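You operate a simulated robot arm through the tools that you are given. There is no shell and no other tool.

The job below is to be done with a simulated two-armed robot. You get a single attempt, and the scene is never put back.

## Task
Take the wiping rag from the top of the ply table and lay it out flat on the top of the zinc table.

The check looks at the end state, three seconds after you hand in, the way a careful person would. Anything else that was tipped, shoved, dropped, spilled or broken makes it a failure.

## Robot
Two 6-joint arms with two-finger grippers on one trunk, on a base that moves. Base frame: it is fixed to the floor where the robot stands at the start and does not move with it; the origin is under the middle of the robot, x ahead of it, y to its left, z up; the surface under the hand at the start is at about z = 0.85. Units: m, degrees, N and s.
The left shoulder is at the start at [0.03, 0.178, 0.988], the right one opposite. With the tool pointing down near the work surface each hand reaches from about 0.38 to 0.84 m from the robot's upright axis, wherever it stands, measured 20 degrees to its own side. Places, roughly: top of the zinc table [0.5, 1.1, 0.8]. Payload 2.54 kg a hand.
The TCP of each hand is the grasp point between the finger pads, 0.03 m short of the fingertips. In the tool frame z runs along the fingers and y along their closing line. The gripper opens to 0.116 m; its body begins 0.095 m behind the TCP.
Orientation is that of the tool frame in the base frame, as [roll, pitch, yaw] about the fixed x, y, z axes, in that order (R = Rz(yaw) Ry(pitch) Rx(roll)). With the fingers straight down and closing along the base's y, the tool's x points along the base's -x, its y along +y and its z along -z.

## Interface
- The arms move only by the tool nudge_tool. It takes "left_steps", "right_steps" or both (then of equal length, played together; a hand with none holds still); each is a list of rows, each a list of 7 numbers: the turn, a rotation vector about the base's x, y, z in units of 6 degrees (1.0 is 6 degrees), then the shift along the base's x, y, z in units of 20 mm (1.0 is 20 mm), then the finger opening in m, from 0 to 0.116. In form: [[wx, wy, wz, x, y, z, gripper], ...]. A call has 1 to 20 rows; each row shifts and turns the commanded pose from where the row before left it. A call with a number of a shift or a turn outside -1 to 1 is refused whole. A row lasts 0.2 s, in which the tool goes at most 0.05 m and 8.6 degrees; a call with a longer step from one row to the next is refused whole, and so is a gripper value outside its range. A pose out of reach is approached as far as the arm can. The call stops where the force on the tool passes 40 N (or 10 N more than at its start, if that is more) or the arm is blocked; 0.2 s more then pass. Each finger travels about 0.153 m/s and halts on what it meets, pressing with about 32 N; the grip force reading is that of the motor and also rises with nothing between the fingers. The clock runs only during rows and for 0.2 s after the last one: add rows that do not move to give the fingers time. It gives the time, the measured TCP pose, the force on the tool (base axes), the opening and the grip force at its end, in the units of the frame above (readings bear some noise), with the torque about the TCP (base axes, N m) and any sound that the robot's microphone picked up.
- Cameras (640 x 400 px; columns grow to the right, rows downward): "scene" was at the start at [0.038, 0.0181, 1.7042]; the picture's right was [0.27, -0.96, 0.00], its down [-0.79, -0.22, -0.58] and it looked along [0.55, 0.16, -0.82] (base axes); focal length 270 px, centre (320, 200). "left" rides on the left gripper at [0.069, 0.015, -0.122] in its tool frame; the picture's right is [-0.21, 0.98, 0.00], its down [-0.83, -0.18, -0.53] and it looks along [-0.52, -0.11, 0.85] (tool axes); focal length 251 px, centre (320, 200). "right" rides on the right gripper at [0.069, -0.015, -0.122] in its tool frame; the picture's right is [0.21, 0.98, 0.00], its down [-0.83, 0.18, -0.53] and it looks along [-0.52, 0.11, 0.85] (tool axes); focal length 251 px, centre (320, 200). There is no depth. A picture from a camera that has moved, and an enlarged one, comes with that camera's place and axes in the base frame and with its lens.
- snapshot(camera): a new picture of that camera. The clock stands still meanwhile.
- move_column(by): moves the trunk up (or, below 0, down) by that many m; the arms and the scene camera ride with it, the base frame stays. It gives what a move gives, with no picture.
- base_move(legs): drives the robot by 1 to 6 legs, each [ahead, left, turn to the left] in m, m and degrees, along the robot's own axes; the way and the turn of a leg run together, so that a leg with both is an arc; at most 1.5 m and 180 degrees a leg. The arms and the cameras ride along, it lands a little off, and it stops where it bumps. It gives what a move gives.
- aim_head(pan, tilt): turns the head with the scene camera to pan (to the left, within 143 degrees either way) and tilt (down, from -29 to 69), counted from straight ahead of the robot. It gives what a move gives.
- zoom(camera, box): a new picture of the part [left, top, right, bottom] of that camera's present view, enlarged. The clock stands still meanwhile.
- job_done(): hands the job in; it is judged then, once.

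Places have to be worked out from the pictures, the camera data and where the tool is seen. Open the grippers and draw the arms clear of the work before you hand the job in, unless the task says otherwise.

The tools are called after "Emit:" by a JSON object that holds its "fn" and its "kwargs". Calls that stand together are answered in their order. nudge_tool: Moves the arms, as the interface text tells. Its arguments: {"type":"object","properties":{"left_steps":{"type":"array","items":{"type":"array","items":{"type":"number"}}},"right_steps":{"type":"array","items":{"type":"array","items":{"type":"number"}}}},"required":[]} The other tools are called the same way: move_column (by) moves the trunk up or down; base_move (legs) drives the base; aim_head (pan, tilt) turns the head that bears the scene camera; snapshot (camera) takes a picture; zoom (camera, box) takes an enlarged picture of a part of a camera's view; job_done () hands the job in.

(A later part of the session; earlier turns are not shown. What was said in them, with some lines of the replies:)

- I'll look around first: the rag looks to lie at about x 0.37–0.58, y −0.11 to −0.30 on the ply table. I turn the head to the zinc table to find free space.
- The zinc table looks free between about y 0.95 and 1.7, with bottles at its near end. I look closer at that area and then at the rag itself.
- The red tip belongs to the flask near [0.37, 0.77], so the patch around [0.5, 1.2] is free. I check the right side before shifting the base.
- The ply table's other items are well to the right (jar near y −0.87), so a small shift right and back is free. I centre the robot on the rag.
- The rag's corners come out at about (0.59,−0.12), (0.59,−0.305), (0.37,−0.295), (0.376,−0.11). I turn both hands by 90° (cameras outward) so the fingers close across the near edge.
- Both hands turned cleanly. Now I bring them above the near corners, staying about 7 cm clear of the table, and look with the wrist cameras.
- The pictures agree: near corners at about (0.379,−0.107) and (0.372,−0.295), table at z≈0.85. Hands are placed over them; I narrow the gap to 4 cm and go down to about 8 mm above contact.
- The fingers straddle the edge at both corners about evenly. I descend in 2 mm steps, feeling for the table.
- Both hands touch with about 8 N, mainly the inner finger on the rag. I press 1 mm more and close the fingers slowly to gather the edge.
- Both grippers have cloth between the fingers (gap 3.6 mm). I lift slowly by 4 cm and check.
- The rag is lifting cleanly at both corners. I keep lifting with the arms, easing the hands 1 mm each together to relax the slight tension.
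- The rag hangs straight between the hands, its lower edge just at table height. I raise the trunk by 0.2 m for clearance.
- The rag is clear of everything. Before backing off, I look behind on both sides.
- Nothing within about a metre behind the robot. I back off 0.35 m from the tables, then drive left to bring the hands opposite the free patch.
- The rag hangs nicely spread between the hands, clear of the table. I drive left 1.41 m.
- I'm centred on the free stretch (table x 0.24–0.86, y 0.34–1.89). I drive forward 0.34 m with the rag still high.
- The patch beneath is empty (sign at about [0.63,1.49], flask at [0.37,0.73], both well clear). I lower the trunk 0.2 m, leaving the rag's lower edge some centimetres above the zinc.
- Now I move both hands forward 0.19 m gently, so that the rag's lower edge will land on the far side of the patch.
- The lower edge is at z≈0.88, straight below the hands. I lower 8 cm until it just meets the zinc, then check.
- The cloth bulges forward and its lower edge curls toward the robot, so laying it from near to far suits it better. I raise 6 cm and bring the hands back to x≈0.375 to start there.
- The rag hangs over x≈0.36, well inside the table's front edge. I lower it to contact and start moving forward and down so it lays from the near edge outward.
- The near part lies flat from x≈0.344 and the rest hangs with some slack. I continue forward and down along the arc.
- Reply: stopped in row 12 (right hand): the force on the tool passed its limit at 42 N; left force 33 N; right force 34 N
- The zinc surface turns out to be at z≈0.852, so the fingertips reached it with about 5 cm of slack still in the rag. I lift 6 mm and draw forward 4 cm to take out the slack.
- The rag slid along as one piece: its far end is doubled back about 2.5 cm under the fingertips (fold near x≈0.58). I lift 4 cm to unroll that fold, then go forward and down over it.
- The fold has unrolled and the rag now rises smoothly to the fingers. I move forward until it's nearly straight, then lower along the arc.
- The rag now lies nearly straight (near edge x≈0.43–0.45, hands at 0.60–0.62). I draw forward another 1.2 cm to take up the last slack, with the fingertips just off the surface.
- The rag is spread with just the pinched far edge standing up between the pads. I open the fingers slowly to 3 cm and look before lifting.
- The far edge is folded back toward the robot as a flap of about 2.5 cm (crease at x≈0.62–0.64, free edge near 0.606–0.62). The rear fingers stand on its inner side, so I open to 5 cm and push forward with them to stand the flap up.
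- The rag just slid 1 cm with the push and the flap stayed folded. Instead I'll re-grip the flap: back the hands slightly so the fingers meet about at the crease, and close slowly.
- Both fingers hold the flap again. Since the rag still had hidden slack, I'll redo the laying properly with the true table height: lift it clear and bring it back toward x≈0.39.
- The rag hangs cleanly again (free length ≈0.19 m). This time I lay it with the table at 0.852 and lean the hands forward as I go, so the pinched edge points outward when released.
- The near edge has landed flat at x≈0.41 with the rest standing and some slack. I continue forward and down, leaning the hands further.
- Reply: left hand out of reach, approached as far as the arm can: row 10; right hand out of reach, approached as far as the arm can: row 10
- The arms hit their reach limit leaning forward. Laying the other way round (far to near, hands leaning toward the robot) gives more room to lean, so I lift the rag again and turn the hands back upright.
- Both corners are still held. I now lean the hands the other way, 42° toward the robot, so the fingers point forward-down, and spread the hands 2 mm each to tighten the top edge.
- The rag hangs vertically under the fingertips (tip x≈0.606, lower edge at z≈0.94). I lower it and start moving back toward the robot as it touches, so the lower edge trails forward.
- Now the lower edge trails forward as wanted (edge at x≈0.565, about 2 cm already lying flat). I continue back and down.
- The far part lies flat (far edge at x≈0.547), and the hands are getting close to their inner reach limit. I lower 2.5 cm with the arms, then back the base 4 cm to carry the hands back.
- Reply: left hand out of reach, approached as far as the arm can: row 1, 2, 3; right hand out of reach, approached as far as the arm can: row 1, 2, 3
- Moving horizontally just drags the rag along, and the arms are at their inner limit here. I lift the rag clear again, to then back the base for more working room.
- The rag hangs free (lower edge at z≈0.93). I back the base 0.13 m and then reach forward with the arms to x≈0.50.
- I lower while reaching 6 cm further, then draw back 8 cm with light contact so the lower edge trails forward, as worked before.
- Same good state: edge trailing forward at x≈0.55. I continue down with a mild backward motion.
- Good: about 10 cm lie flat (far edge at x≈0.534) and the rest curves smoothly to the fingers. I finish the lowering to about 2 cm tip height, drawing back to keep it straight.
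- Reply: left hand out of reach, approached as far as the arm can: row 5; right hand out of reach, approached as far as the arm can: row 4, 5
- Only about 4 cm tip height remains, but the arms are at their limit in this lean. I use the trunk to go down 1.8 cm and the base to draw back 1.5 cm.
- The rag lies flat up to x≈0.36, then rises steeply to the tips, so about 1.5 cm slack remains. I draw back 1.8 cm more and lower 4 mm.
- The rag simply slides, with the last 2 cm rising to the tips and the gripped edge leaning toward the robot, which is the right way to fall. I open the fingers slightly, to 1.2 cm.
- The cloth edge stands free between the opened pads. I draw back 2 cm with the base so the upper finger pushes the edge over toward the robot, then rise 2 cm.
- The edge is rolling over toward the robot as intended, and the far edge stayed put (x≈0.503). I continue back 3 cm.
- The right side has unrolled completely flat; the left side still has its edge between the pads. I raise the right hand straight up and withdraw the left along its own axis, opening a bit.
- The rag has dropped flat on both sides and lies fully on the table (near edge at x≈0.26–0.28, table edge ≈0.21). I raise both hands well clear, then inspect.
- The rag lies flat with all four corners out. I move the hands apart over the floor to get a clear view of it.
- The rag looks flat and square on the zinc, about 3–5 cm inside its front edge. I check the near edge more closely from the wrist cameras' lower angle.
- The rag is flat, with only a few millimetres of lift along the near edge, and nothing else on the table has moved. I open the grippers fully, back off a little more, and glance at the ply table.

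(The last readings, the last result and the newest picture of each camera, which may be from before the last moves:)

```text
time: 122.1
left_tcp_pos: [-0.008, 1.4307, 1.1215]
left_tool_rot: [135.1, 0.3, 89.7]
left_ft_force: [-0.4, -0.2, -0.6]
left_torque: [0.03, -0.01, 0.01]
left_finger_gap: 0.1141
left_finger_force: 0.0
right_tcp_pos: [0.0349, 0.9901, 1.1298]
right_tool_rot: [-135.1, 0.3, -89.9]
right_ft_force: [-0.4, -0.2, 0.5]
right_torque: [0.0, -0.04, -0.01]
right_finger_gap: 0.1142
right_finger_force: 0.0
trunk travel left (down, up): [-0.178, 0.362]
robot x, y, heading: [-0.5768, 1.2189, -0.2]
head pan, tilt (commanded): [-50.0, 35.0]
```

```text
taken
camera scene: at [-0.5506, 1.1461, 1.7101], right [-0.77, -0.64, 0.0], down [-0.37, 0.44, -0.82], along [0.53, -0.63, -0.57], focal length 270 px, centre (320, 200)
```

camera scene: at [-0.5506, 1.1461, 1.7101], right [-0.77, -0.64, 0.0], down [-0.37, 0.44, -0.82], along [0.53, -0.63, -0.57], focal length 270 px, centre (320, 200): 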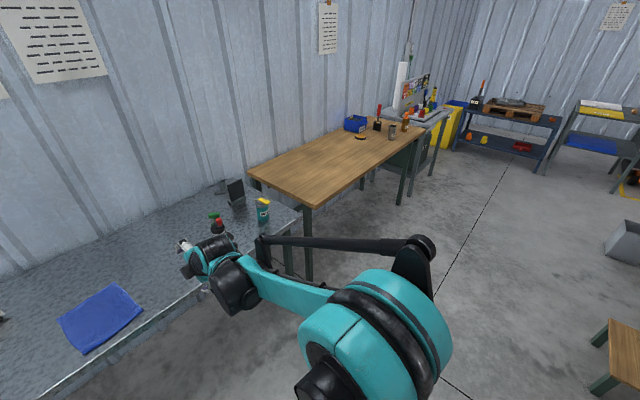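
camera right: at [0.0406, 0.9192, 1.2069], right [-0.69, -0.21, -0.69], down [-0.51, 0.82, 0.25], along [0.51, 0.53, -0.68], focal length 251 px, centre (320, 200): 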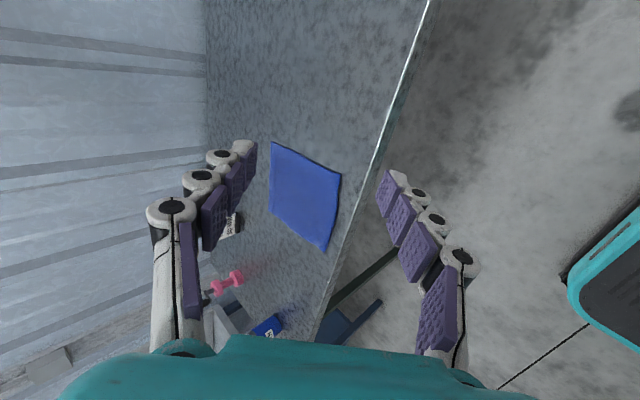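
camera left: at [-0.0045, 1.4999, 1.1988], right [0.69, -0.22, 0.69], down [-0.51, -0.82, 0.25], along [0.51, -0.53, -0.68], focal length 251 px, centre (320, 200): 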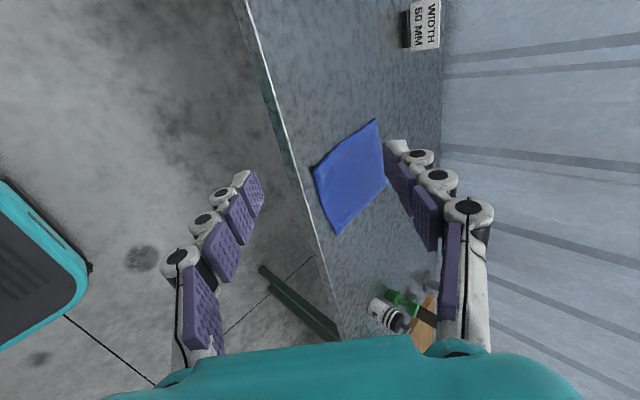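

The ply table and everything on it are undisturbed. This lower angle is good for a last look at how flat the rag lies.

Emit:
{"fn": "zoom", "kwargs": {"camera": "scene", "box": [30, 260, 190, 380]}}

```text
3.33 times, centred on (110, 320) of scene
camera zoom: at [-0.5506, 1.1461, 1.7101], right [-0.77, -0.64, 0.0], down [-0.37, 0.44, -0.82], along [0.53, -0.63, -0.57], focal length 901 px, centre (1020, -200)
```

zoom: 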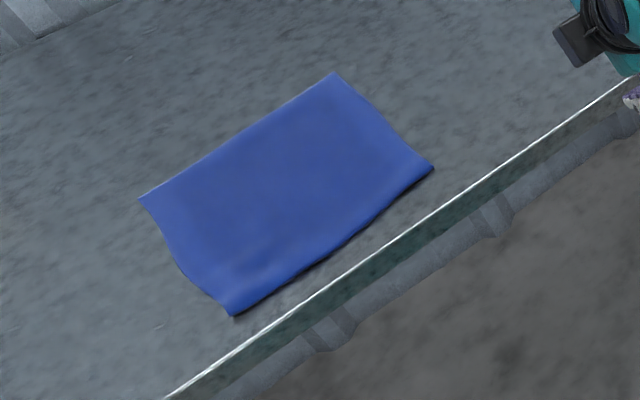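

The rag is spread flat on the zinc table, entirely inside its edges. The grippers are open, the arms are clear over the floor, and nothing else has moved, so I hand the job in.

Emit:
{"fn": "job_done", "kwargs": {}}

```text
The job is handed in.
```

The rag is laid out flat on top of the zinc table, and the job is handed in. I haven't seen the result of the check.

- **Position:** all four corners are spread out and fully on the table. The near edge is about 3–5 cm in from the front edge.
- **Flatness:** I judged the near edge to be lifted by a few millimetres, with a slight bulge at the near left corner. I left it rather than risk shifting the rag again.
- **Laying it out:** the first attempt left the far edge folded back, so I re-gripped the rag and laid it again.
- **Everything else:** the items on both tables were still upright and in place in the last pictures. The grippers are open and the arms are clear of the table.
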